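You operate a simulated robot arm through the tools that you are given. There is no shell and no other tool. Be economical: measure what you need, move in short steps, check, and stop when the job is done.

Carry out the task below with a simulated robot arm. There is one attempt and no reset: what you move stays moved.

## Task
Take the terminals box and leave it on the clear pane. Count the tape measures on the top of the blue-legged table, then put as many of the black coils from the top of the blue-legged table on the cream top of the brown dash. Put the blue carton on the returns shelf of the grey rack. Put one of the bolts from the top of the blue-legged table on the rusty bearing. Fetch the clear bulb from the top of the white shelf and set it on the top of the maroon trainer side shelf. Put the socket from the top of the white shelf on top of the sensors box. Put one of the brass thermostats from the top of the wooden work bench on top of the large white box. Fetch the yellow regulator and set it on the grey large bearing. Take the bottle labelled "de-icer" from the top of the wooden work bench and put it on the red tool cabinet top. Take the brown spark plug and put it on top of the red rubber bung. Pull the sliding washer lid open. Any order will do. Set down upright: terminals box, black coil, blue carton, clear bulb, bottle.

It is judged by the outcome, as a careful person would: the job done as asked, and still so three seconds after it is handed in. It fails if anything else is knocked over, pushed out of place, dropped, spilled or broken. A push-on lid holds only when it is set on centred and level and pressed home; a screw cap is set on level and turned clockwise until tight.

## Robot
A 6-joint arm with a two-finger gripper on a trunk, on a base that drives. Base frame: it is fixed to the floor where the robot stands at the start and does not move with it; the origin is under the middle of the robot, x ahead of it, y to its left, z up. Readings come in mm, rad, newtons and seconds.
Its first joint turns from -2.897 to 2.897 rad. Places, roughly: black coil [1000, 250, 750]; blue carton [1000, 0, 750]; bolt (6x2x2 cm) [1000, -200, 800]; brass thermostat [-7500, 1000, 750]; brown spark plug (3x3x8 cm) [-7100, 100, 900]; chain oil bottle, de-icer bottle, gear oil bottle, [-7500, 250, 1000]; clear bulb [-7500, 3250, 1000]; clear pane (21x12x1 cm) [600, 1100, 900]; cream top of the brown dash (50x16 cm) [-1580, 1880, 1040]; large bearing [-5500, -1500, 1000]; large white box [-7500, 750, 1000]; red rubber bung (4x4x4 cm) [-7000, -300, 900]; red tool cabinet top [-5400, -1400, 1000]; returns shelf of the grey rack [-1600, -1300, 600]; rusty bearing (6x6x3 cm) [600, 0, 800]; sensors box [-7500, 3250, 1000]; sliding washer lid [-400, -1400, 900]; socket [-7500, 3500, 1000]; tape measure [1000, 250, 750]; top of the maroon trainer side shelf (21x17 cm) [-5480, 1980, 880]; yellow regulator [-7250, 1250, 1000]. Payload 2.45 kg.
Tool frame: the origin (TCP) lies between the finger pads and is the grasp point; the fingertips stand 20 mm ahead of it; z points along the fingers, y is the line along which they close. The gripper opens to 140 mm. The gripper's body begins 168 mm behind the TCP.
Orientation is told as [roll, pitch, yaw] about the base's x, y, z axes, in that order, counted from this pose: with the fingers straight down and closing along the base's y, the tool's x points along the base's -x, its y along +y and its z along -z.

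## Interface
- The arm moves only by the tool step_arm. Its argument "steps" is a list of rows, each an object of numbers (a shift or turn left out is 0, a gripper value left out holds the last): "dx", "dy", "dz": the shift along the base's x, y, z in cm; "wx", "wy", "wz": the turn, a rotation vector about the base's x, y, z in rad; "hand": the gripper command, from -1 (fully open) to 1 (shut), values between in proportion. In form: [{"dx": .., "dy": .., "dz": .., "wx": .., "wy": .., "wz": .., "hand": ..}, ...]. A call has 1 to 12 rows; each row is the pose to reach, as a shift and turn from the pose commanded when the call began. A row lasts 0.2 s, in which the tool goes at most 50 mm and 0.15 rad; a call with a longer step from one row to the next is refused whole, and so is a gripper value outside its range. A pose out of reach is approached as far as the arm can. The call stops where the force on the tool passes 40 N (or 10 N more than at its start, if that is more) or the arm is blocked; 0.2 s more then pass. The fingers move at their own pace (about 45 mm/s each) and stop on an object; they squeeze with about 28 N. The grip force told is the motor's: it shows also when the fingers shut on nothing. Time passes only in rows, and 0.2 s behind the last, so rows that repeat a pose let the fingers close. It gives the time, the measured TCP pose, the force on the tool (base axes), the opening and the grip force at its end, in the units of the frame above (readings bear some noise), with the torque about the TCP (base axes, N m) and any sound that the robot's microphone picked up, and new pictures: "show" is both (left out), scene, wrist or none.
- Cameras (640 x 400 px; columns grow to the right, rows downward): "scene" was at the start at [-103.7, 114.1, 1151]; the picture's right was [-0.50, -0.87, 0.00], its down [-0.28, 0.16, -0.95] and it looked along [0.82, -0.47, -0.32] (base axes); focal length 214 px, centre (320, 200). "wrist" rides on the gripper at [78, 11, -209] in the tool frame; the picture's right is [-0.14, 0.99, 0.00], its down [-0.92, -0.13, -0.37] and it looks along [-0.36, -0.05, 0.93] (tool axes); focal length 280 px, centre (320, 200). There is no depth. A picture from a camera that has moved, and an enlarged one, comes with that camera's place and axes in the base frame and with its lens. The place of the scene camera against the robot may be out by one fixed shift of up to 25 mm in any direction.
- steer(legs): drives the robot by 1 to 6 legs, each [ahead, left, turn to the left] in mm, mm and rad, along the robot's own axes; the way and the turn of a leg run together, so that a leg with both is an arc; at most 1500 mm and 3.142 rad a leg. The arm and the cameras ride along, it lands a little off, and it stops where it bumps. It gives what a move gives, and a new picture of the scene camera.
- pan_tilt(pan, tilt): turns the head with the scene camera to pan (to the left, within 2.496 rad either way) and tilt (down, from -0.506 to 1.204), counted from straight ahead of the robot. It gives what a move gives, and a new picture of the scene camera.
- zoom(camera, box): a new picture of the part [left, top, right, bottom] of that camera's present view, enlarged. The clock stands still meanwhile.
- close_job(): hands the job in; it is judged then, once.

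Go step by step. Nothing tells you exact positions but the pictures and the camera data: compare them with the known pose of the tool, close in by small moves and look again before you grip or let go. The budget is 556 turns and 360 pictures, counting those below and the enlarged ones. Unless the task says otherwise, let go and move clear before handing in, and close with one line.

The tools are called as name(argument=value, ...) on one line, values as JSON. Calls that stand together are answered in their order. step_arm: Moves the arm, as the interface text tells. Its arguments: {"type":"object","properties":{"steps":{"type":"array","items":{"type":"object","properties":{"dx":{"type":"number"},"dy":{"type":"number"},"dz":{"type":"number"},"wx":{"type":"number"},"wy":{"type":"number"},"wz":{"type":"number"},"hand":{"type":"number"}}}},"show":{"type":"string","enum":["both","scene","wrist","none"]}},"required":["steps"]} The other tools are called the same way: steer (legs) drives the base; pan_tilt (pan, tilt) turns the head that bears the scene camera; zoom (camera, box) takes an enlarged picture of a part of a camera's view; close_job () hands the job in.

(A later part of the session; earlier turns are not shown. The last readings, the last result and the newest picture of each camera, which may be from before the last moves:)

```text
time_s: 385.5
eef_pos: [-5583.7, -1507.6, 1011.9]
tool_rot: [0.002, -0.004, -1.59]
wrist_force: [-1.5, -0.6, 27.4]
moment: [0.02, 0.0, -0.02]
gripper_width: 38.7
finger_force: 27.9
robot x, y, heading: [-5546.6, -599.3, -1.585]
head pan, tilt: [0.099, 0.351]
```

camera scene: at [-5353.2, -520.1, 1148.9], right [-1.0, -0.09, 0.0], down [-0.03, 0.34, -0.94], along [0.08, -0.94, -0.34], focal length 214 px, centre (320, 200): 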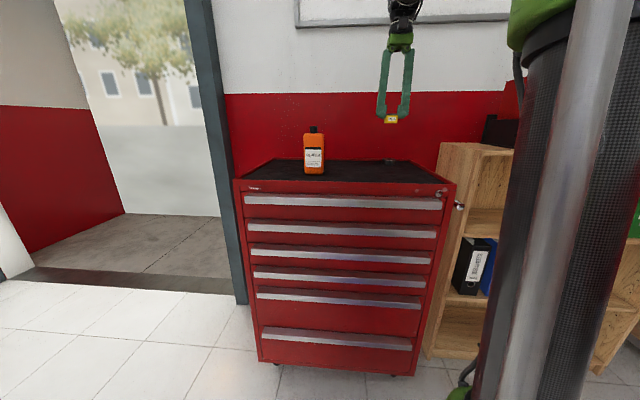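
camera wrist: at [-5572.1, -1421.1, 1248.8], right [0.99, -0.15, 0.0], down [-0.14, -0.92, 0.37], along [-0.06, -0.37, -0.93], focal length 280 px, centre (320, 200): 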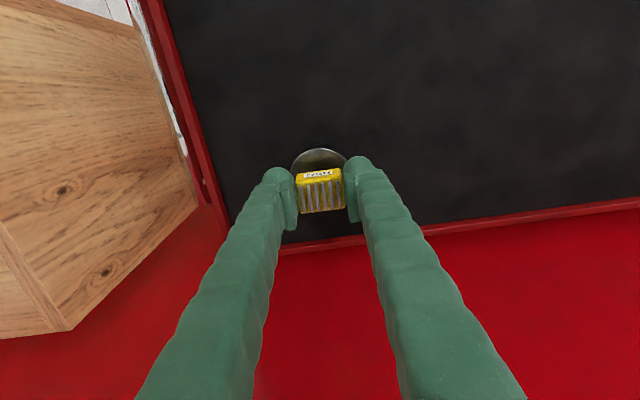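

step_arm(steps=[{"dz": 0.1, "hand": 0.35}, {"dz": 0.1, "hand": 0.1}, {"dz": 0.1}, {"dz": 4}, {"dz": 8}, {"dz": 12}, {"dz": 16}, {"dz": 18, "dy": 4}], show="wrist")

zoom(camera="scene", box=[350, 130, 430, 180])

```text
time_s: 387.3
eef_pos: [-5584.8, -1468.9, 1191.8]
tool_rot: [0.004, -0.004, -1.588]
wrist_force: [-0.5, -0.7, -0.9]
moment: [0.15, -0.01, 0.01]
gripper_width: 62.8
finger_force: 0.1
robot x, y, heading: [-5544.9, -601.9, -1.585]
head pan, tilt: [0.099, 0.351]
camera wrist: at [-5572.0, -1389.3, 1400.5], right [0.99, -0.15, 0.0], down [-0.14, -0.92, 0.37], along [-0.06, -0.37, -0.93], focal length 280 px, centre (320, 200)
```

wrist: 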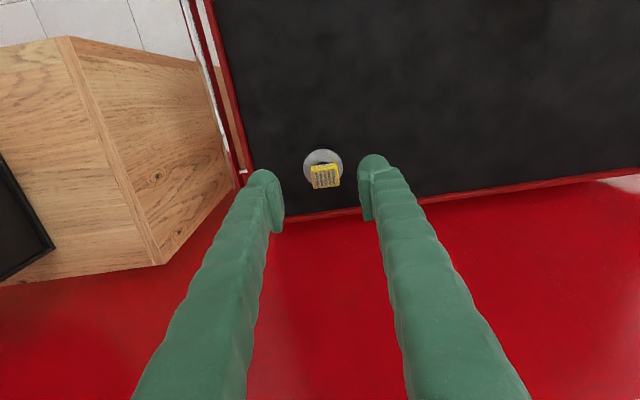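

```text
8.00 times, centred on (390, 155) of scene
camera zoom: at [-5353.3, -520.6, 1149.0], right [-1.0, -0.09, 0.0], down [-0.03, 0.34, -0.94], along [0.08, -0.94, -0.34], focal length 1716 px, centre (-240, 560)
```

zoom: 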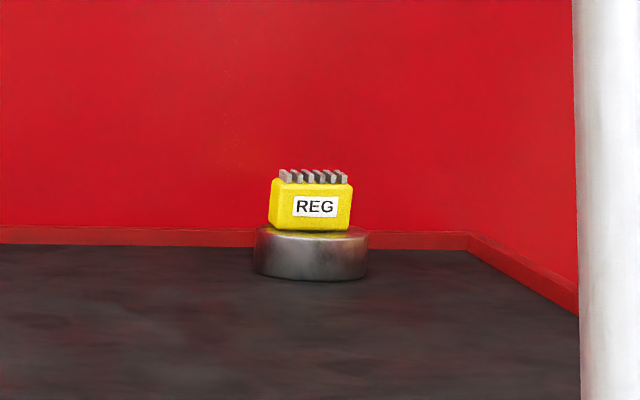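

Regulator is on the bearing. Next the white shelf; drive toward it and look.

step_arm(steps=[{"dy": 4.5}, {"dy": 9}, {"dy": 13}, {"dy": 17}], show="none")

steer(legs=[[-500, 0, 0], [0, 0, -1.555], [650, 0, 0], [0, -1400, 0]])

pan_tilt(pan=-0.9, tilt=0.25)

```text
time_s: 388.3
eef_pos: [-5583.2, -1299.2, 1191.8]
tool_rot: [0.002, -0.005, -1.588]
wrist_force: [0.1, -1.3, -0.2]
moment: [0.07, -0.03, -0.01]
gripper_width: 62.9
finger_force: 0.0
robot x, y, heading: [-5541.9, -598.2, -1.585]
head pan, tilt: [0.099, 0.351]
```

```text
time_s: 404.8
eef_pos: [-6871.0, 1343.2, 1192.4]
tool_rot: [0.003, -0.003, 3.131]
wrist_force: [0.2, 0.0, 0.3]
moment: [0.01, 0.0, 0.0]
gripper_width: 63.1
finger_force: 0.0
robot x, y, heading: [-6175.7, 1305.3, 3.139]
head pan, tilt: [0.099, 0.351]
camera scene: at [-6073.1, 1107.6, 1148.9], right [-0.09, 1.0, 0.0], down [0.34, 0.03, -0.94], along [-0.94, -0.09, -0.34], focal length 214 px, centre (320, 200)
```

scene: 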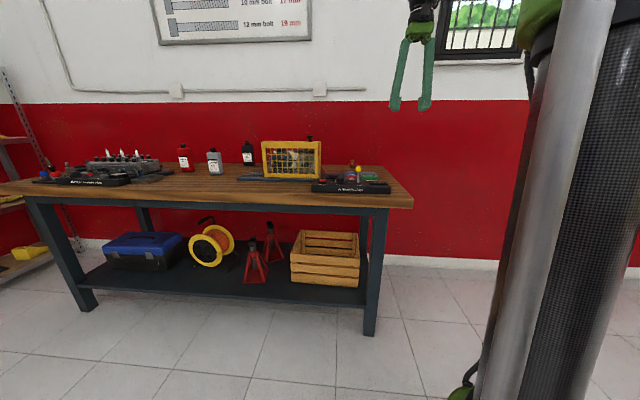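

```text
time_s: 406.1
eef_pos: [-6870.5, 1344.6, 1191.8]
tool_rot: [0.002, -0.003, 3.128]
wrist_force: [-0.4, -0.6, 0.6]
moment: [0.01, -0.01, -0.03]
gripper_width: 63.1
finger_force: 0.1
robot x, y, heading: [-6176.4, 1307.7, 3.132]
head pan, tilt: [-0.901, 0.25]
camera scene: at [-6037.9, 1189.7, 1158.4], right [0.79, 0.62, 0.0], down [0.15, -0.19, -0.97], along [-0.6, 0.76, -0.25], focal length 214 px, centre (320, 200)
```

scene: 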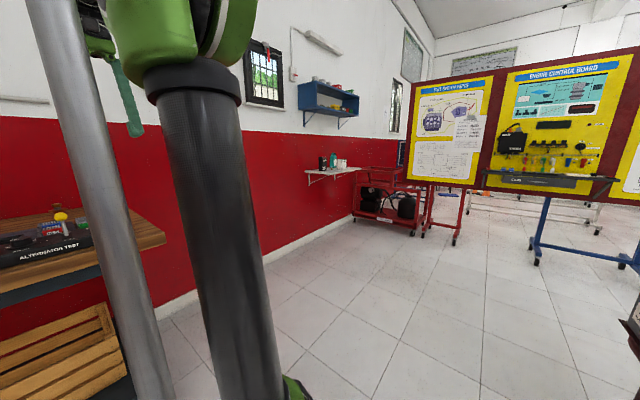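

steer(legs=[[250, -700, 0], [0, -950, 0]])

zoom(camera="wrist", box=[0, 0, 640, 400])

pan_tilt(pan=-0.3, tilt=0.3)

```text
time_s: 414.7
eef_pos: [-7100.1, 3005.4, 1191.7]
tool_rot: [0.002, -0.004, 3.118]
wrist_force: [-0.6, -0.2, 0.8]
moment: [-0.03, -0.01, -0.01]
gripper_width: 63.0
finger_force: 0.0
robot x, y, heading: [-6404.8, 2959.5, 3.127]
head pan, tilt: [-0.901, 0.25]
camera scene: at [-6268.8, 2843.0, 1158.4], right [0.8, 0.61, 0.0], down [0.15, -0.2, -0.97], along [-0.59, 0.77, -0.25], focal length 214 px, centre (320, 200)
```

scene: 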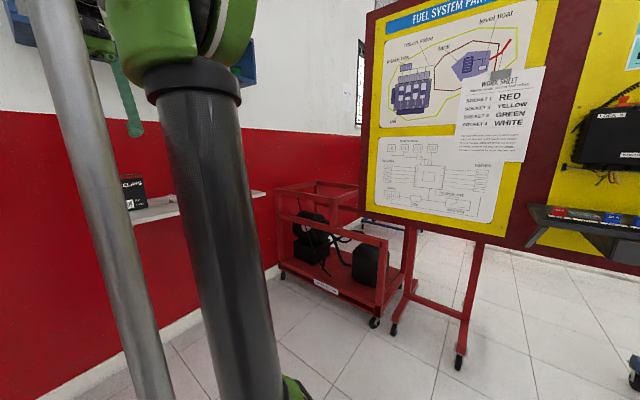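

```text
1.00 times, centred on (320, 200) of wrist (not enlarged: the box is as wide or as high as the picture)
camera zoom: at [-7021.2, 2993.8, 1401.2], right [-0.16, -0.99, 0.0], down [-0.92, 0.15, 0.37], along [-0.37, 0.06, -0.93], focal length 280 px, centre (320, 200)
```

zoom: 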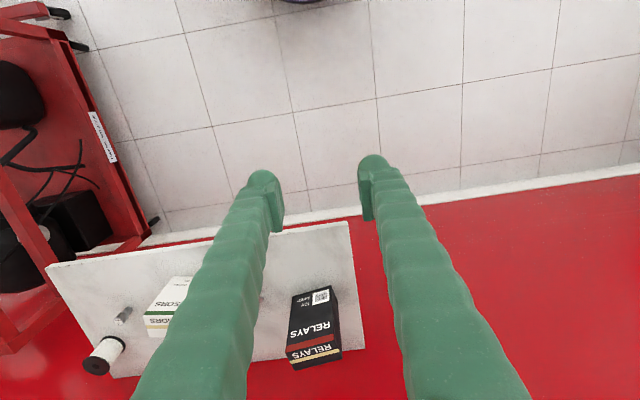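

```text
time_s: 415.7
eef_pos: [-7099.7, 3005.7, 1191.4]
tool_rot: [0.0, -0.004, 3.116]
wrist_force: [-0.1, -0.3, 0.2]
moment: [0.01, -0.02, 0.01]
gripper_width: 63.2
finger_force: 0.1
robot x, y, heading: [-6404.6, 2963.8, 3.124]
head pan, tilt: [-0.3, 0.3]
camera scene: at [-6300.8, 2798.1, 1153.7], right [0.31, 0.95, 0.0], down [0.28, -0.09, -0.96], along [-0.91, 0.3, -0.3], focal length 214 px, centre (320, 200)
```

scene: 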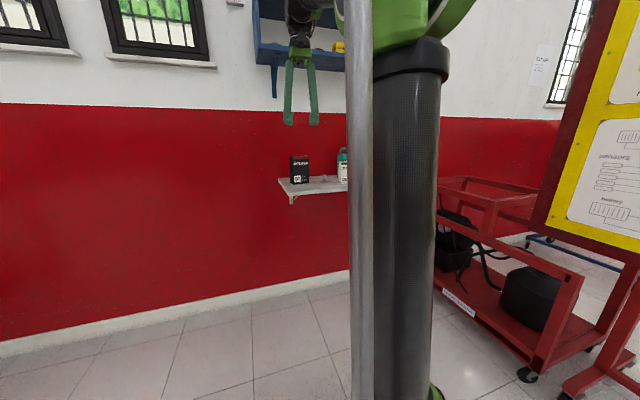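

Shelf top ≈ z 855 with socket, SENSORS box, RELAYS box. Drive closer and view the bulb.

steer(legs=[[170, -330, 0.014]])

zoom(camera="wrist", box=[0, 0, 640, 400])

```text
time_s: 418.1
eef_pos: [-7266.8, 3330.1, 1192.6]
tool_rot: [0.0, -0.004, 3.131]
wrist_force: [-0.1, 0.1, -0.1]
moment: [-0.01, 0.01, -0.02]
gripper_width: 63.4
finger_force: 0.0
robot x, y, heading: [-6569.0, 3296.8, 3.136]
head pan, tilt: [-0.3, 0.3]
camera scene: at [-6463.9, 3132.8, 1153.7], right [0.3, 0.95, 0.0], down [0.28, -0.09, -0.96], along [-0.91, 0.29, -0.3], focal length 214 px, centre (320, 200)
```

scene: 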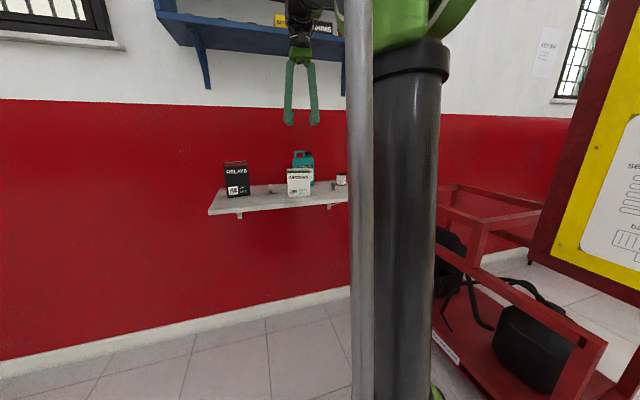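

```text
1.00 times, centred on (320, 200) of wrist (not enlarged: the box is as wide or as high as the picture)
camera zoom: at [-7186.9, 3318.3, 1401.2], right [-0.15, -0.99, 0.0], down [-0.92, 0.14, 0.37], along [-0.37, 0.05, -0.93], focal length 280 px, centre (320, 200)
```

zoom: 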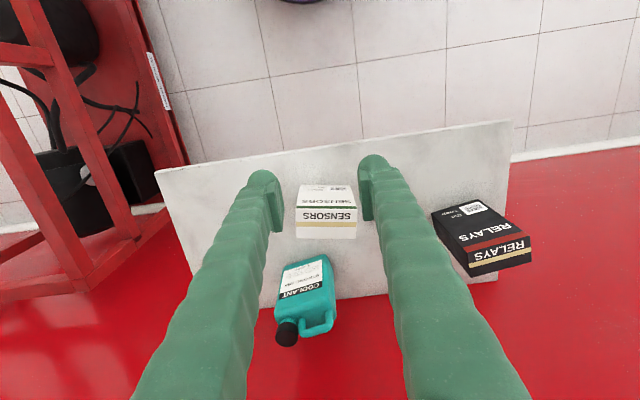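

zoom(camera="scene", box=[200, 140, 360, 230])

step_arm(steps=[{"dy": -5}, {"dy": -10}, {"dy": -14}], show="wrist")

```text
4.00 times, centred on (280, 185) of scene
camera zoom: at [-6463.9, 3132.8, 1153.7], right [0.3, 0.95, 0.0], down [0.28, -0.09, -0.96], along [-0.91, 0.29, -0.3], focal length 858 px, centre (480, 260)
```

zoom: 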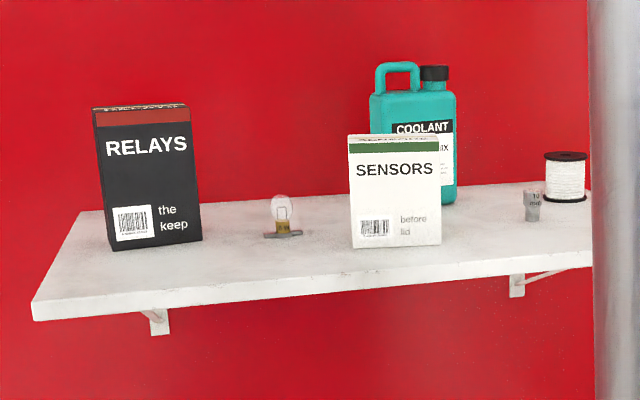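

```text
time_s: 418.9
eef_pos: [-7266.2, 3189.1, 1191.9]
tool_rot: [0.002, -0.005, 3.131]
wrist_force: [-0.4, 0.3, 0.2]
moment: [-0.06, 0.03, -0.01]
gripper_width: 62.9
finger_force: 0.1
robot x, y, heading: [-6569.2, 3295.7, 3.136]
head pan, tilt: [-0.3, 0.3]
camera wrist: at [-7187.1, 3178.3, 1400.6], right [-0.15, -0.99, 0.0], down [-0.92, 0.14, 0.37], along [-0.37, 0.05, -0.93], focal length 280 px, centre (320, 200)
```

wrist: 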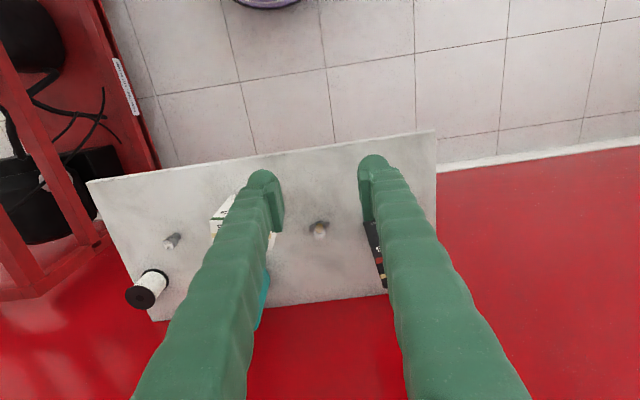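

Socket ≈(−7432,3527), top ≈890. A blue cabinet hangs above, so I lower in front of the shelf first, then move in.

step_arm(steps=[{"dy": 4.5, "dz": -2}, {"dy": 9, "dz": -4}, {"dy": 13.5, "dz": -6}, {"dy": 18, "dz": -8}, {"dy": 22.5, "dz": -10}, {"dy": 27, "dz": -12}, {"dy": 31.5, "dz": -14}, {"dy": 33.7, "dz": -18}, {"dy": 33.7, "dz": -22}, {"dx": -4, "dy": 33.7, "dz": -22}, {"dx": -8, "dy": 33.7, "dz": -22}], show="wrist")

```text
time_s: 421.3
eef_pos: [-7348.1, 3526.9, 972.2]
tool_rot: [0.0, -0.003, 3.133]
wrist_force: [0.5, -0.7, 0.3]
moment: [-0.02, 0.08, 0.01]
gripper_width: 63.0
finger_force: 0.1
robot x, y, heading: [-6569.2, 3293.4, 3.136]
head pan, tilt: [-0.3, 0.3]
camera wrist: at [-7267.8, 3515.4, 1181.0], right [-0.15, -0.99, 0.0], down [-0.92, 0.14, 0.37], along [-0.37, 0.05, -0.93], focal length 280 px, centre (320, 200)
```

wrist: 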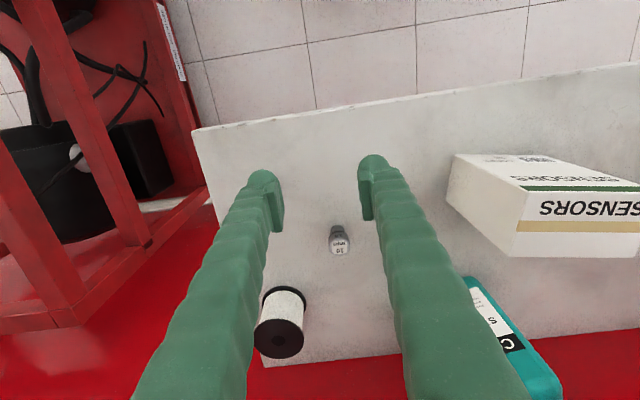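

step_arm(steps=[{"dx": -4.5, "dy": -1.1}, {"dx": -9.2, "dy": -1.1}, {"dx": -9.6, "dy": -1.1, "dz": -3}, {"dx": -9.6, "dy": -1.1, "dz": -6}], show="wrist")

```text
time_s: 422.3
eef_pos: [-7441.9, 3514.2, 912.6]
tool_rot: [0.002, -0.004, 3.131]
wrist_force: [-0.9, 0.5, 1.1]
moment: [0.0, 0.02, -0.02]
gripper_width: 62.8
finger_force: 0.1
robot x, y, heading: [-6568.8, 3292.3, 3.137]
head pan, tilt: [-0.3, 0.3]
camera wrist: at [-7363.2, 3503.6, 1121.2], right [-0.15, -0.99, 0.0], down [-0.92, 0.14, 0.37], along [-0.37, 0.05, -0.93], focal length 280 px, centre (320, 200)
```

wrist: 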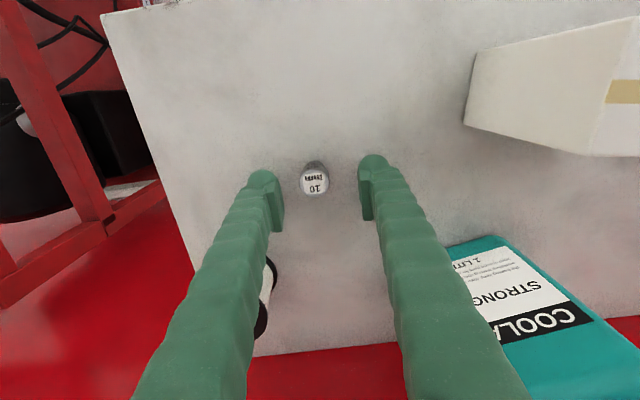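

step_arm(steps=[{"dy": 0.3, "dz": -1.5}, {"dy": 0.4, "dz": -3}, {"dy": 0.4, "dz": -3, "hand": 1}, {"dy": 0.4, "dz": -3}, {"dy": 0.4, "dz": -3}, {"dy": 0.4, "dz": -3}], show="none")

step_arm(steps=[{"dz": 1}, {"dz": 4}, {"dz": 8}, {"dz": 12}], show="wrist")

```text
time_s: 422.8
eef_pos: [-7442.6, 3517.3, 899.7]
tool_rot: [0.002, -0.008, 3.13]
wrist_force: [5.6, -3.0, 17.3]
moment: [0.11, -0.19, -0.03]
gripper_width: 63.2
finger_force: 0.1
robot x, y, heading: [-6567.6, 3296.2, 3.14]
head pan, tilt: [-0.3, 0.3]
stopped in row 2: the force on the tool passed its limit at 74 N (the readings are from after the stop); the commanded pose is now the measured one
```

```text
time_s: 423.8
eef_pos: [-7442.0, 3517.3, 1017.9]
tool_rot: [0.001, -0.006, 3.132]
wrist_force: [-0.5, 0.2, 0.3]
moment: [-0.02, -0.03, -0.03]
gripper_width: 63.0
finger_force: 0.1
robot x, y, heading: [-6567.4, 3297.3, 3.131]
head pan, tilt: [-0.3, 0.3]
camera wrist: at [-7363.2, 3506.7, 1226.6], right [-0.15, -0.99, 0.0], down [-0.92, 0.14, 0.37], along [-0.37, 0.05, -0.93], focal length 280 px, centre (320, 200)
```

wrist: 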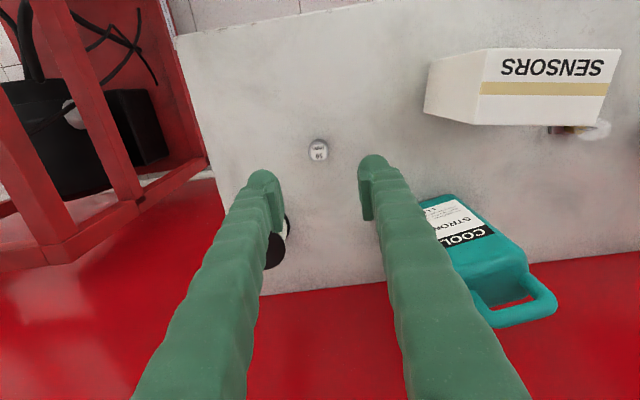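

The shelf is at z≈878. Re-approach with TCP at 906.

step_arm(steps=[{"dx": 0.6, "dz": -4}, {"dx": 1.1, "dz": -8}, {"dx": 1.1, "dz": -11.2}, {"dx": 1.1, "dz": -11.2, "hand": 1}, {"dx": 1.1, "dz": -11.2}, {"dx": 1.1, "dz": -11.2}, {"dx": 1.1, "dz": -11.2}], show="wrist")

```text
time_s: 425.4
eef_pos: [-7431.9, 3517.9, 904.6]
tool_rot: [0.002, -0.007, 3.131]
wrist_force: [-0.3, -0.7, -0.3]
moment: [0.03, 0.03, -0.01]
gripper_width: 18.9
finger_force: 28.3
robot x, y, heading: [-6566.8, 3297.9, 3.139]
head pan, tilt: [-0.3, 0.3]
camera wrist: at [-7353.3, 3506.5, 1113.9], right [-0.15, -0.99, 0.0], down [-0.92, 0.14, 0.37], along [-0.37, 0.05, -0.93], focal length 280 px, centre (320, 200)
```

wrist: 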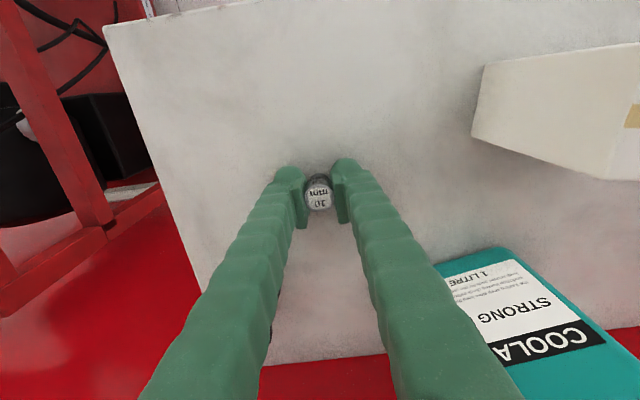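

Socket gripped. SENSORS box top ≈996, centre ≈(−7383,3332). First check the overhead cabinet clearance.

step_arm(steps=[{"dz": 2}, {"dz": 5, "dx": 2}, {"dz": 8, "dx": 6}, {"dz": 11, "dx": 10}, {"dz": 13, "dx": 14}], show="none")

pan_tilt(pan=0.15, tilt=-0.1)

```text
time_s: 426.6
eef_pos: [-7292.9, 3517.8, 1034.7]
tool_rot: [0.002, -0.006, 3.133]
wrist_force: [-1.0, 0.4, -0.4]
moment: [-0.03, -0.13, 0.0]
gripper_width: 18.6
finger_force: 28.0
robot x, y, heading: [-6571.8, 3293.3, 3.139]
head pan, tilt: [-0.3, 0.3]
```

```text
time_s: 427.5
eef_pos: [-7291.9, 3519.0, 1035.4]
tool_rot: [0.001, -0.006, 3.131]
wrist_force: [0.0, -0.1, -1.2]
moment: [-0.04, 0.02, -0.01]
gripper_width: 18.8
finger_force: 27.8
robot x, y, heading: [-6568.0, 3296.7, 3.13]
head pan, tilt: [0.15, -0.099]
camera scene: at [-6461.2, 3092.4, 1190.2], right [-0.14, 0.99, 0.0], down [-0.1, -0.01, -1.0], along [-0.98, -0.14, 0.1], focal length 214 px, centre (320, 200)
```

scene: 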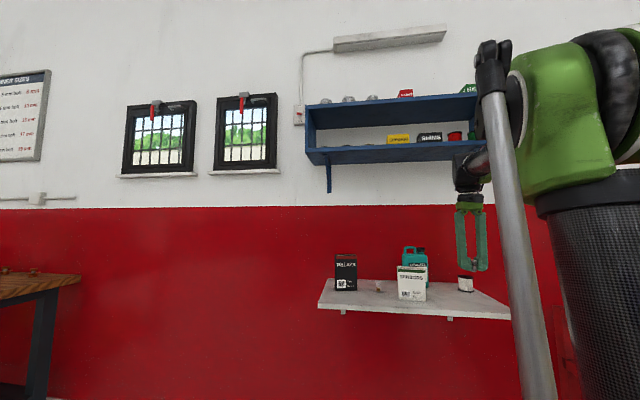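

step_arm(steps=[{"dy": -4.5, "dz": 1.5}, {"dy": -9, "dz": 2.5}, {"dy": -13.5, "dz": 2.5}, {"dy": -18.6, "dz": 2.5}, {"dy": -18.6, "dx": -4.5, "dz": 2.5}, {"dy": -18.6, "dx": -9, "dz": 2.5}], show="wrist")

```text
refused: row 4 steps farther than a row can; nothing moved
```

step_arm(steps=[{"dy": -4.5, "dz": 1.5}, {"dy": -9, "dz": 2.5}, {"dy": -13.8, "dz": 2.5}, {"dy": -18.6, "dz": 2.5}, {"dy": -18.6, "dx": -4.5, "dz": 2.5}, {"dy": -18.6, "dx": -9, "dz": 2.5}], show="wrist")

```text
time_s: 428.9
eef_pos: [-7382.2, 3331.3, 1060.0]
tool_rot: [0.001, -0.006, 3.13]
wrist_force: [1.1, 0.1, 0.0]
moment: [-0.01, 0.11, -0.01]
gripper_width: 19.0
finger_force: 28.1
robot x, y, heading: [-6571.9, 3293.5, 3.136]
head pan, tilt: [0.15, -0.099]
camera wrist: at [-7302.0, 3320.2, 1269.6], right [-0.15, -0.99, 0.0], down [-0.92, 0.14, 0.37], along [-0.37, 0.05, -0.93], focal length 280 px, centre (320, 200)
```

wrist: 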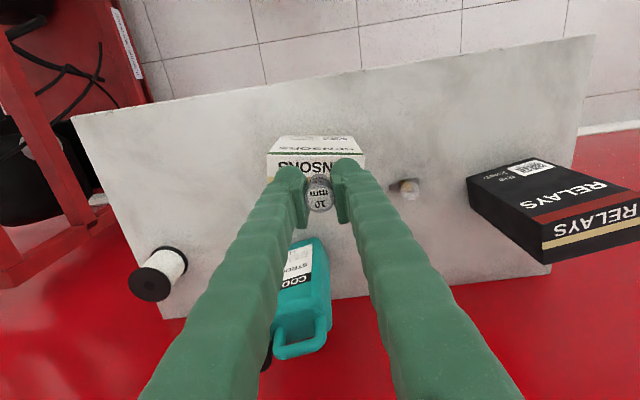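

step_arm(steps=[{"dx": -0.4, "dz": -1.5}, {"dx": -0.4, "dz": -3}], show="none")

step_arm(steps=[{"dz": -0.2}], show="none")

step_arm(steps=[{"dz": -0.2}], show="none")

zoom(camera="scene", box=[370, 200, 470, 300])

```text
time_s: 429.5
eef_pos: [-7386.8, 3330.9, 1029.0]
tool_rot: [0.002, -0.008, 3.132]
wrist_force: [-0.1, -0.1, -0.7]
moment: [0.01, -0.01, 0.0]
gripper_width: 18.9
finger_force: 27.9
robot x, y, heading: [-6572.0, 3293.7, 3.133]
head pan, tilt: [0.15, -0.099]
```

```text
time_s: 429.9
eef_pos: [-7386.4, 3331.4, 1028.1]
tool_rot: [0.003, -0.006, 3.132]
wrist_force: [0.5, 1.3, -0.1]
moment: [0.02, -0.02, 0.01]
gripper_width: 18.9
finger_force: 28.1
robot x, y, heading: [-6569.4, 3295.2, 3.139]
head pan, tilt: [0.15, -0.099]
```

```text
time_s: 430.3
eef_pos: [-7386.9, 3332.4, 1025.5]
tool_rot: [0.001, -0.007, 3.13]
wrist_force: [0.4, -0.5, -0.8]
moment: [-0.01, 0.03, 0.0]
gripper_width: 18.8
finger_force: 27.9
robot x, y, heading: [-6569.1, 3291.4, 3.135]
head pan, tilt: [0.15, -0.099]
```

```text
4.00 times, centred on (420, 250) of scene
camera zoom: at [-6461.3, 3092.3, 1190.2], right [-0.15, 0.99, 0.0], down [-0.1, -0.01, -1.0], along [-0.98, -0.14, 0.1], focal length 858 px, centre (-80, 0)
```

zoom: 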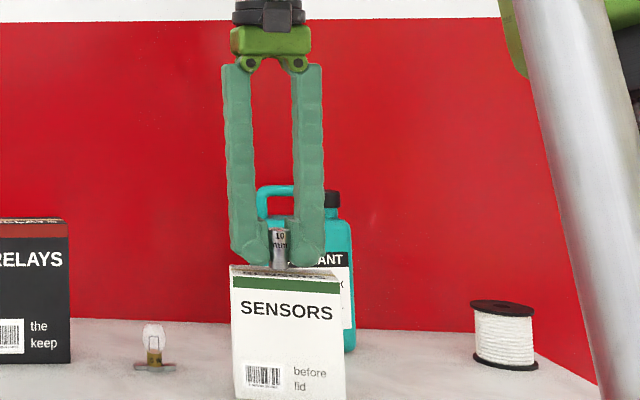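

Very close to the box top. Finish with small steps.

step_arm(steps=[{"dz": -0.15}], show="none")

step_arm(steps=[{"dz": -0.15}], show="none")

step_arm(steps=[{"dz": -0.15}], show="none")

```text
time_s: 430.7
eef_pos: [-7385.5, 3332.0, 1024.5]
tool_rot: [0.001, -0.008, 3.132]
wrist_force: [0.0, -0.1, -0.7]
moment: [0.01, 0.01, -0.02]
gripper_width: 18.8
finger_force: 27.8
robot x, y, heading: [-6569.1, 3295.0, 3.14]
head pan, tilt: [0.15, -0.099]
```

```text
time_s: 431.1
eef_pos: [-7385.5, 3330.8, 1023.5]
tool_rot: [0.002, -0.007, 3.133]
wrist_force: [-0.1, -0.1, -0.4]
moment: [-0.02, -0.04, -0.04]
gripper_width: 18.8
finger_force: 28.0
robot x, y, heading: [-6570.7, 3298.4, 3.138]
head pan, tilt: [0.15, -0.099]
```

```text
time_s: 431.5
eef_pos: [-7386.0, 3333.1, 1022.1]
tool_rot: [0.001, -0.005, 3.132]
wrist_force: [-0.2, -0.1, -0.7]
moment: [0.03, -0.02, -0.03]
gripper_width: 18.4
finger_force: 28.5
robot x, y, heading: [-6569.6, 3294.1, 3.136]
head pan, tilt: [0.15, -0.099]
```

step_arm(steps=[{"dz": -0.15}], show="none")

step_arm(steps=[{"dz": -0.15}], show="none")

step_arm(steps=[{"dz": -0.15}], show="none")

```text
time_s: 431.9
eef_pos: [-7385.3, 3332.2, 1021.7]
tool_rot: [0.002, -0.006, 3.132]
wrist_force: [-0.9, -0.7, 4.7]
moment: [0.01, 0.03, 0.04]
gripper_width: 18.9
finger_force: 27.8
robot x, y, heading: [-6570.7, 3292.3, 3.137]
head pan, tilt: [0.15, -0.099]
```

```text
time_s: 432.3
eef_pos: [-7386.0, 3332.3, 1019.8]
tool_rot: [0.001, -0.007, 3.134]
wrist_force: [-3.7, -1.1, 24.3]
moment: [-0.02, 0.0, 0.02]
gripper_width: 18.7
finger_force: 28.1
robot x, y, heading: [-6569.6, 3291.9, 3.133]
head pan, tilt: [0.15, -0.099]
```

```text
time_s: 432.7
eef_pos: [-7385.9, 3331.5, 1017.7]
tool_rot: [0.002, -0.007, 3.13]
wrist_force: [-2.4, -0.1, 25.2]
moment: [0.02, -0.05, 0.0]
gripper_width: 18.3
finger_force: 28.1
robot x, y, heading: [-6567.8, 3297.8, 3.135]
head pan, tilt: [0.15, -0.099]
```

step_arm(steps=[{"dz": 0.15, "hand": 0.6}, {"dz": 0.15, "hand": 0.45}, {"dz": 0.15}, {"dz": 3}, {"dz": 6}, {"dz": 7, "dx": 4}, {"dz": 7, "dx": 9}], show="wrist")

zoom(camera="scene", box=[370, 210, 470, 300])

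```text
time_s: 434.3
eef_pos: [-7295.4, 3332.4, 1085.6]
tool_rot: [0.002, -0.006, 3.132]
wrist_force: [-1.3, -0.4, 0.7]
moment: [-0.01, -0.14, 0.01]
gripper_width: 38.5
finger_force: 0.1
robot x, y, heading: [-6569.7, 3296.2, 3.14]
head pan, tilt: [0.15, -0.099]
camera wrist: at [-7216.3, 3320.9, 1294.9], right [-0.15, -0.99, 0.0], down [-0.92, 0.14, 0.37], along [-0.37, 0.05, -0.93], focal length 280 px, centre (320, 200)
```

wrist: 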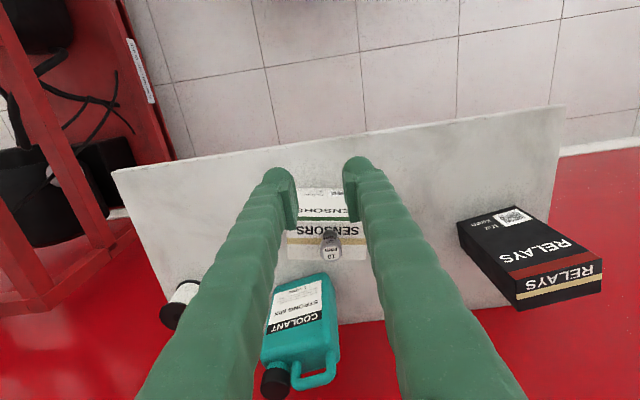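

```text
4.44 times, centred on (420, 255) of scene
camera zoom: at [-6461.7, 3092.3, 1190.2], right [-0.15, 0.99, 0.0], down [-0.1, -0.01, -1.0], along [-0.98, -0.14, 0.1], focal length 953 px, centre (-124, -44)
```

zoom: 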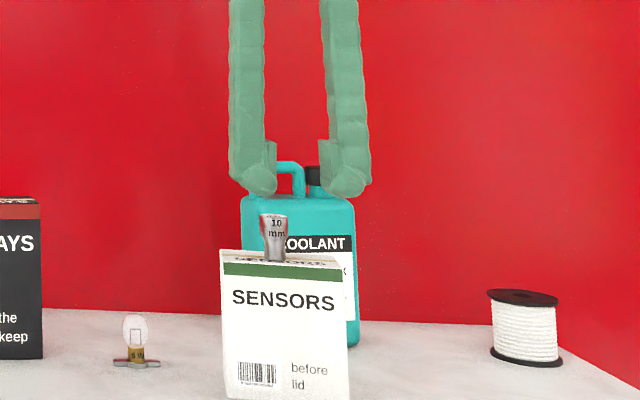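

Socket placed. Bulb is ≈(−7445,3217). Approach it.

step_arm(steps=[{"dy": -4.5, "hand": 0.2}, {"dy": -9}, {"dy": -11.5, "dz": -3}, {"dy": -11.5, "dz": -7}, {"dy": -11.5, "dz": -9.5, "dx": -3}, {"dy": -11.5, "dz": -9.5, "dx": -8}, {"dy": -11.5, "dz": -9.5, "dx": -12}], show="wrist")

zoom(camera="wrist", box=[240, 130, 400, 270])

```text
time_s: 435.9
eef_pos: [-7416.9, 3216.8, 992.4]
tool_rot: [0.001, -0.006, 3.131]
wrist_force: [0.1, 1.0, 1.0]
moment: [-0.01, 0.09, 0.0]
gripper_width: 56.0
finger_force: 0.1
robot x, y, heading: [-6570.4, 3294.3, 3.139]
head pan, tilt: [0.15, -0.099]
camera wrist: at [-7336.3, 3206.2, 1201.5], right [-0.15, -0.99, 0.0], down [-0.92, 0.14, 0.37], along [-0.37, 0.05, -0.93], focal length 280 px, centre (320, 200)
```

wrist: 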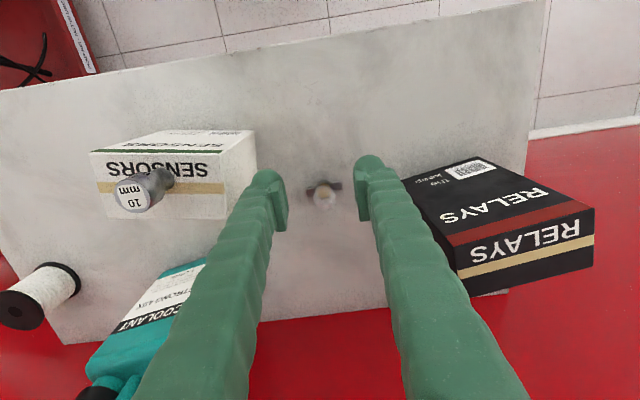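

```text
2.86 times, centred on (320, 200) of wrist
camera zoom: at [-7336.3, 3206.2, 1201.5], right [-0.15, -0.99, 0.0], down [-0.92, 0.14, 0.37], along [-0.37, 0.05, -0.93], focal length 801 px, centre (320, 200)
```

zoom: 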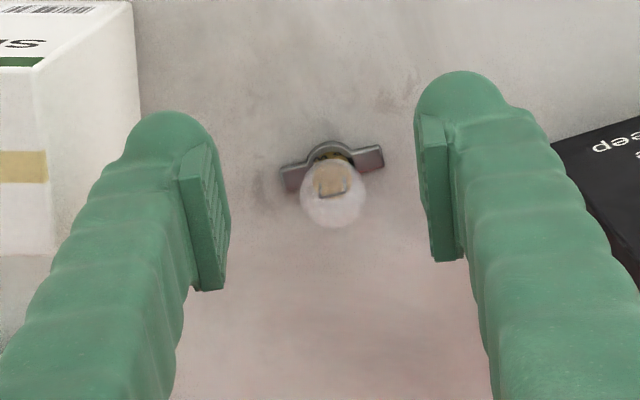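

step_arm(steps=[{"dx": -3.1, "dy": -0.1}, {"dx": -3.1, "dy": -0.1, "dz": -4}, {"dx": -3.1, "dy": -0.1, "dz": -7}, {"dx": -3.1, "dy": -0.1, "dz": -8}], show="wrist")

```text
time_s: 436.9
eef_pos: [-7447.0, 3216.3, 911.4]
tool_rot: [0.002, -0.009, 3.131]
wrist_force: [-0.2, 0.2, -0.7]
moment: [-0.01, -0.04, -0.01]
gripper_width: 56.1
finger_force: 0.1
robot x, y, heading: [-6568.4, 3297.5, 3.137]
head pan, tilt: [0.15, -0.099]
camera wrist: at [-7367.6, 3204.7, 1120.7], right [-0.15, -0.99, 0.0], down [-0.92, 0.14, 0.37], along [-0.37, 0.05, -0.93], focal length 280 px, centre (320, 200)
```

wrist: 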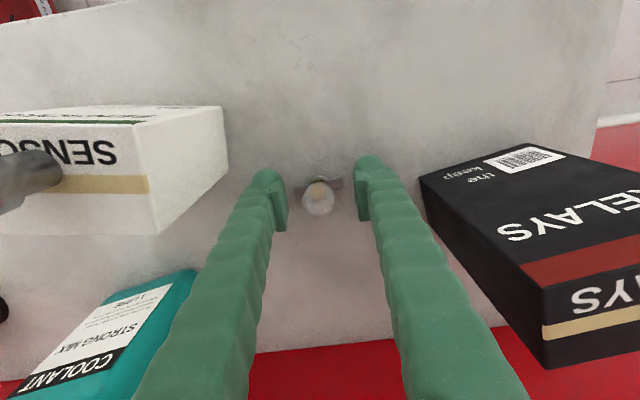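

step_arm(steps=[{"hand": 1}, {"hand": 1}, {"hand": 1}, {"hand": 1}], show="none")

step_arm(steps=[{"dz": 1}, {"dz": 3}, {"dz": 6}, {"dz": 8, "dx": 4}, {"dz": 9, "dx": 9}], show="wrist")

zoom(camera="wrist", box=[240, 130, 400, 270])

```text
time_s: 437.9
eef_pos: [-7447.6, 3215.6, 912.6]
tool_rot: [0.001, -0.008, 3.132]
wrist_force: [-1.4, 0.5, 0.5]
moment: [0.01, -0.02, -0.01]
gripper_width: 20.3
finger_force: 28.2
robot x, y, heading: [-6569.4, 3294.9, 3.141]
head pan, tilt: [0.15, -0.099]
```

```text
refused: row 5 steps farther than a row can; nothing moved
```

```text
2.86 times, centred on (320, 200) of wrist
camera zoom: at [-7367.6, 3204.7, 1120.9], right [-0.15, -0.99, 0.0], down [-0.92, 0.14, 0.37], along [-0.37, 0.05, -0.93], focal length 801 px, centre (320, 200)
```

zoom: 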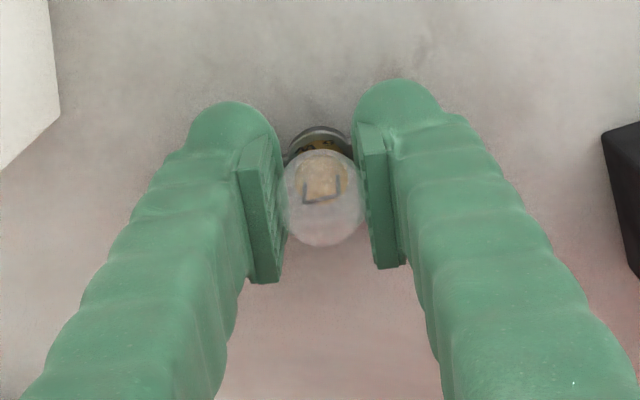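

step_arm(steps=[{"dz": 1}, {"dz": 3}, {"dz": 6}, {"dz": 8, "dx": 4}, {"dz": 9, "dx": 8}, {"dz": 9, "dx": 13}, {"dz": 11, "dx": 17}, {"dz": 14, "dx": 20}, {"dz": 18, "dx": 22}], show="wrist")

pan_tilt(pan=-2.4, tilt=0.3)

pan_tilt(pan=2.45, tilt=0.3)

```text
time_s: 439.9
eef_pos: [-7228.5, 3215.4, 1091.8]
tool_rot: [0.004, -0.008, 3.132]
wrist_force: [-0.5, -0.7, -0.2]
moment: [-0.01, -0.07, -0.01]
gripper_width: 19.9
finger_force: 28.1
robot x, y, heading: [-6568.3, 3295.7, 3.133]
head pan, tilt: [0.15, -0.099]
camera wrist: at [-7148.1, 3204.6, 1300.6], right [-0.15, -0.99, 0.0], down [-0.92, 0.14, 0.37], along [-0.37, 0.05, -0.93], focal length 280 px, centre (320, 200)
```

wrist: 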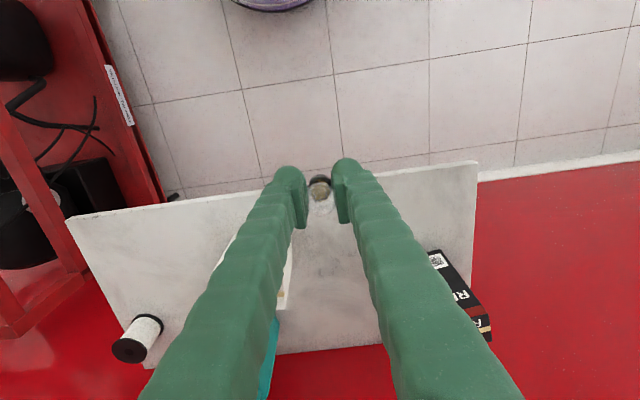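

```text
time_s: 442.2
eef_pos: [-7228.9, 3214.3, 1091.1]
tool_rot: [0.002, -0.007, 3.13]
wrist_force: [-0.5, -0.1, -0.8]
moment: [0.01, -0.02, -0.03]
gripper_width: 20.4
finger_force: 28.0
robot x, y, heading: [-6571.7, 3297.0, 3.136]
head pan, tilt: [-2.4, 0.3]
camera scene: at [-6305.9, 3167.7, 1153.7], right [0.67, -0.74, 0.0], down [-0.22, -0.2, -0.96], along [0.71, 0.64, -0.3], focal length 214 px, centre (320, 200)
```

scene: 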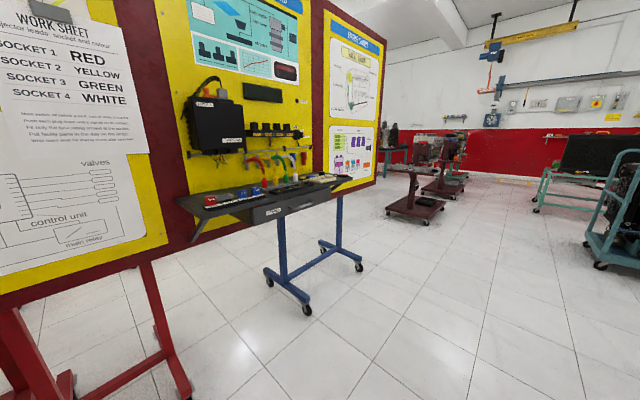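

```text
time_s: 446.0
eef_pos: [-7227.5, 3215.8, 1092.2]
tool_rot: [0.002, -0.007, 3.132]
wrist_force: [-0.2, -0.5, -0.4]
moment: [0.01, -0.02, -0.02]
gripper_width: 20.2
finger_force: 28.0
robot x, y, heading: [-6570.0, 3294.9, 3.143]
head pan, tilt: [2.45, 0.3]
camera scene: at [-6303.3, 3045.0, 1153.7], right [-0.64, -0.77, 0.0], down [-0.23, 0.19, -0.96], along [0.73, -0.61, -0.3], focal length 214 px, centre (320, 200)
```

scene: 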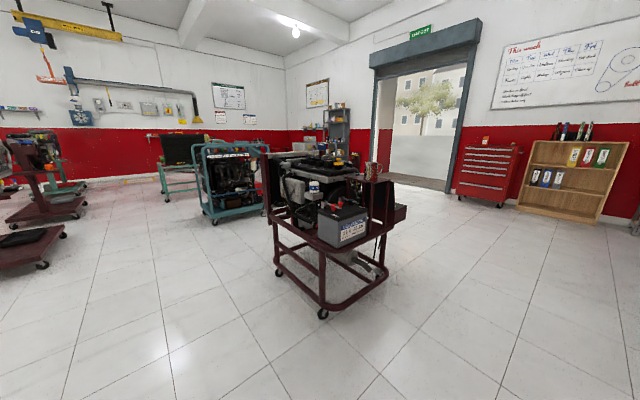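

zoom(camera="scene", box=[250, 130, 430, 250])

```text
3.33 times, centred on (340, 190) of scene
camera zoom: at [-6303.3, 3045.0, 1153.7], right [-0.64, -0.77, 0.0], down [-0.23, 0.19, -0.96], along [0.73, -0.61, -0.3], focal length 715 px, centre (253, 233)
```

zoom: 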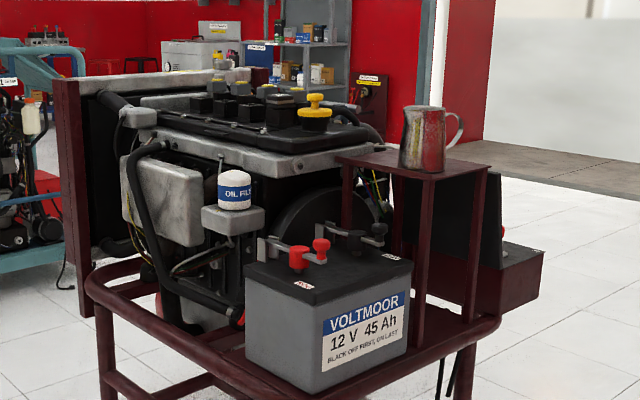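

The maroon side shelf (with a jug on it) is at ≈(−5480,1980,874). Drive to face it from the −x side.

steer(legs=[[-100, 0, 0], [0, 1300, 0], [0, 0, -1.57], [0, 0, -1.57]])

pan_tilt(pan=0.0, tilt=0.35)

zoom(camera="scene", box=[220, 120, 420, 245])

```text
time_s: 460.9
eef_pos: [-5812.9, 2073.4, 1091.5]
tool_rot: [0.002, -0.007, -0.023]
wrist_force: [0.5, 0.6, -0.4]
moment: [0.03, 0.0, 0.0]
gripper_width: 20.2
finger_force: 28.3
robot x, y, heading: [-6471.7, 2004.8, -0.022]
head pan, tilt: [2.45, 0.3]
camera scene: at [-6723.8, 2228.6, 1153.7], right [0.65, 0.76, 0.0], down [0.22, -0.19, -0.96], along [-0.72, 0.62, -0.3], focal length 214 px, centre (320, 200)
```

scene: 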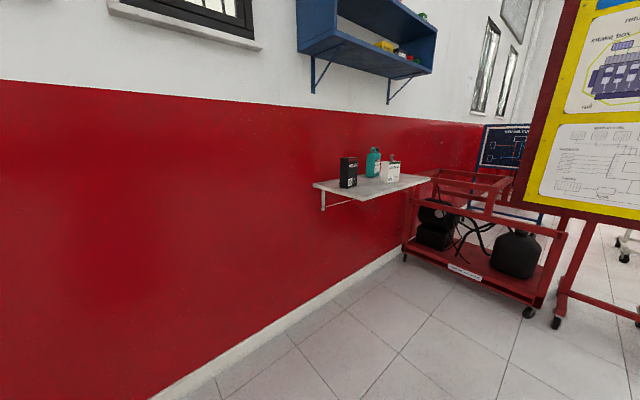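

```text
time_s: 463.2
eef_pos: [-5813.3, 2072.2, 1091.5]
tool_rot: [0.001, -0.008, -0.025]
wrist_force: [-0.4, 0.6, -0.8]
moment: [-0.02, 0.03, 0.02]
gripper_width: 20.2
finger_force: 28.4
robot x, y, heading: [-6469.5, 2004.6, -0.017]
head pan, tilt: [0.0, 0.351]
camera scene: at [-6559.9, 2166.0, 1148.9], right [-0.02, -1.0, 0.0], down [-0.34, 0.01, -0.94], along [0.94, -0.02, -0.34], focal length 214 px, centre (320, 200)
```

scene: 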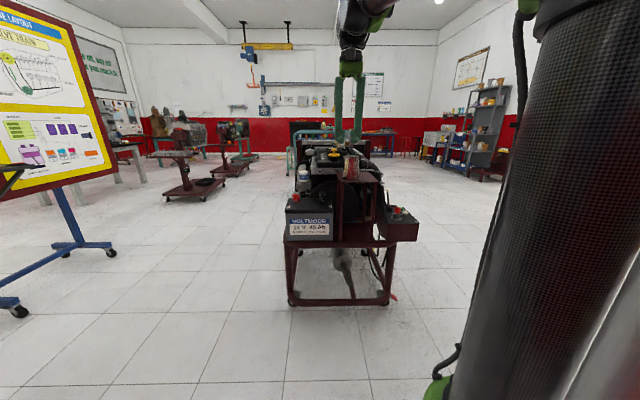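

```text
3.20 times, centred on (320, 182) of scene
camera zoom: at [-6559.9, 2166.0, 1148.9], right [-0.02, -1.0, 0.0], down [-0.34, 0.01, -0.94], along [0.94, -0.02, -0.34], focal length 686 px, centre (320, 256)
```

zoom: 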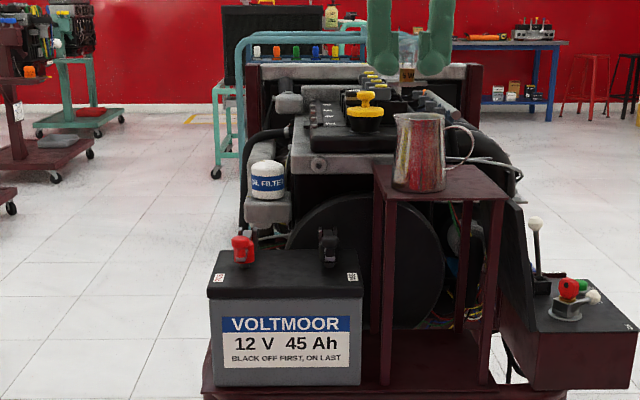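

steer(legs=[[150, 0, 0.02]])

zoom(camera="wrist", box=[0, 0, 640, 400])

```text
time_s: 464.5
eef_pos: [-5662.1, 2084.9, 1091.1]
tool_rot: [-0.001, -0.007, -0.005]
wrist_force: [-0.3, -0.6, -0.8]
moment: [-0.01, 0.01, 0.01]
gripper_width: 19.4
finger_force: 28.9
robot x, y, heading: [-6321.0, 2005.3, -0.0]
head pan, tilt: [0.0, 0.351]
camera scene: at [-6412.2, 2162.7, 1148.9], right [0.0, -1.0, 0.0], down [-0.34, 0.0, -0.94], along [0.94, 0.0, -0.34], focal length 214 px, centre (320, 200)
```

scene: 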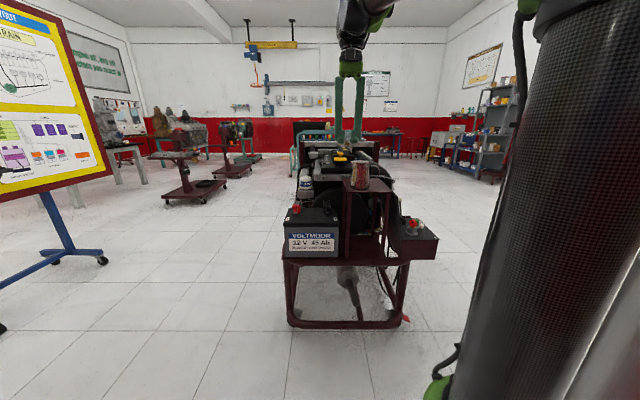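

```text
1.00 times, centred on (320, 200) of wrist (not enlarged: the box is as wide or as high as the picture)
camera zoom: at [-5742.1, 2096.0, 1300.5], right [0.14, 0.99, 0.0], down [0.92, -0.13, 0.37], along [0.37, -0.05, -0.93], focal length 280 px, centre (320, 200)
```

zoom: 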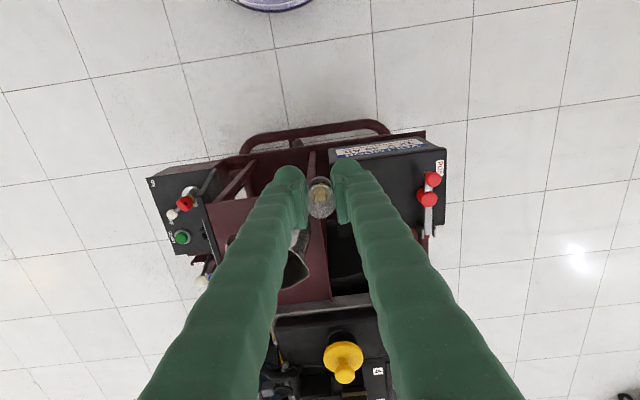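

step_arm(steps=[{"dy": 4.8}, {"dy": 9.6}, {"dy": 14.4}, {"dy": 18}], show="wrist")

zoom(camera="wrist", box=[60, 140, 300, 320])

```text
time_s: 465.5
eef_pos: [-5662.9, 2265.1, 1092.1]
tool_rot: [0.002, -0.007, -0.004]
wrist_force: [0.0, 0.7, -0.1]
moment: [0.05, -0.02, -0.02]
gripper_width: 19.6
finger_force: 27.9
robot x, y, heading: [-6321.5, 2001.0, 0.004]
head pan, tilt: [0.0, 0.351]
camera wrist: at [-5741.5, 2275.6, 1300.8], right [0.14, 0.99, 0.0], down [0.92, -0.13, 0.37], along [0.37, -0.05, -0.93], focal length 280 px, centre (320, 200)
```

wrist: 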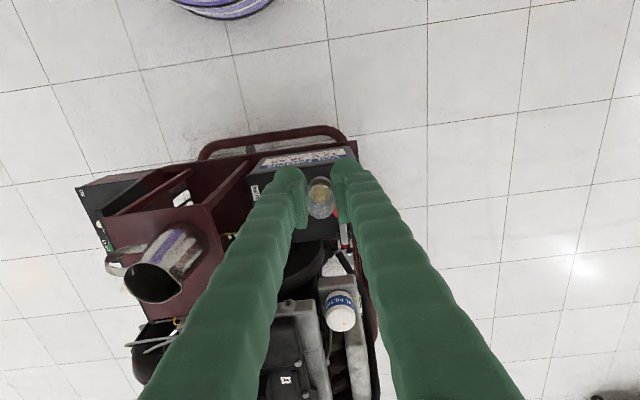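

```text
2.22 times, centred on (180, 230) of wrist
camera zoom: at [-5741.5, 2275.6, 1300.8], right [0.14, 0.99, 0.0], down [0.92, -0.13, 0.37], along [0.37, -0.05, -0.93], focal length 623 px, centre (631, 133)
```

zoom: 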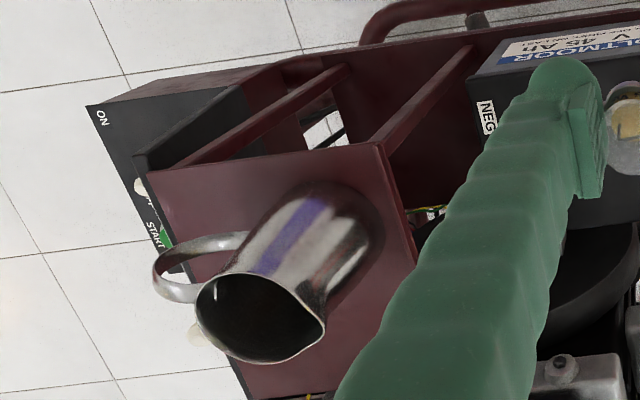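

Shelf: x −5591…−5381, y 1889…2066, z≈875; jug at ≈(−5528,2011), rim ≈979. I'll place the bulb in the free far-right corner at ≈(−5425,1938).

step_arm(steps=[{"dx": 3, "dy": -3.9, "dz": 1}, {"dx": 6, "dy": -7.8, "dz": 1}, {"dx": 9, "dy": -11.7, "dz": 1}, {"dx": 12, "dy": -15.6, "dz": 1}, {"dx": 15, "dy": -19.5, "dz": 1}, {"dx": 18, "dy": -23.4, "dz": 1}, {"dx": 21, "dy": -27.3, "dz": 1}, {"dx": 23.7, "dy": -31.2, "dz": 1}, {"dx": 23.7, "dy": -32.7, "dz": 1}], show="wrist")

```text
refused: row 1 steps farther than a row can; nothing moved
```

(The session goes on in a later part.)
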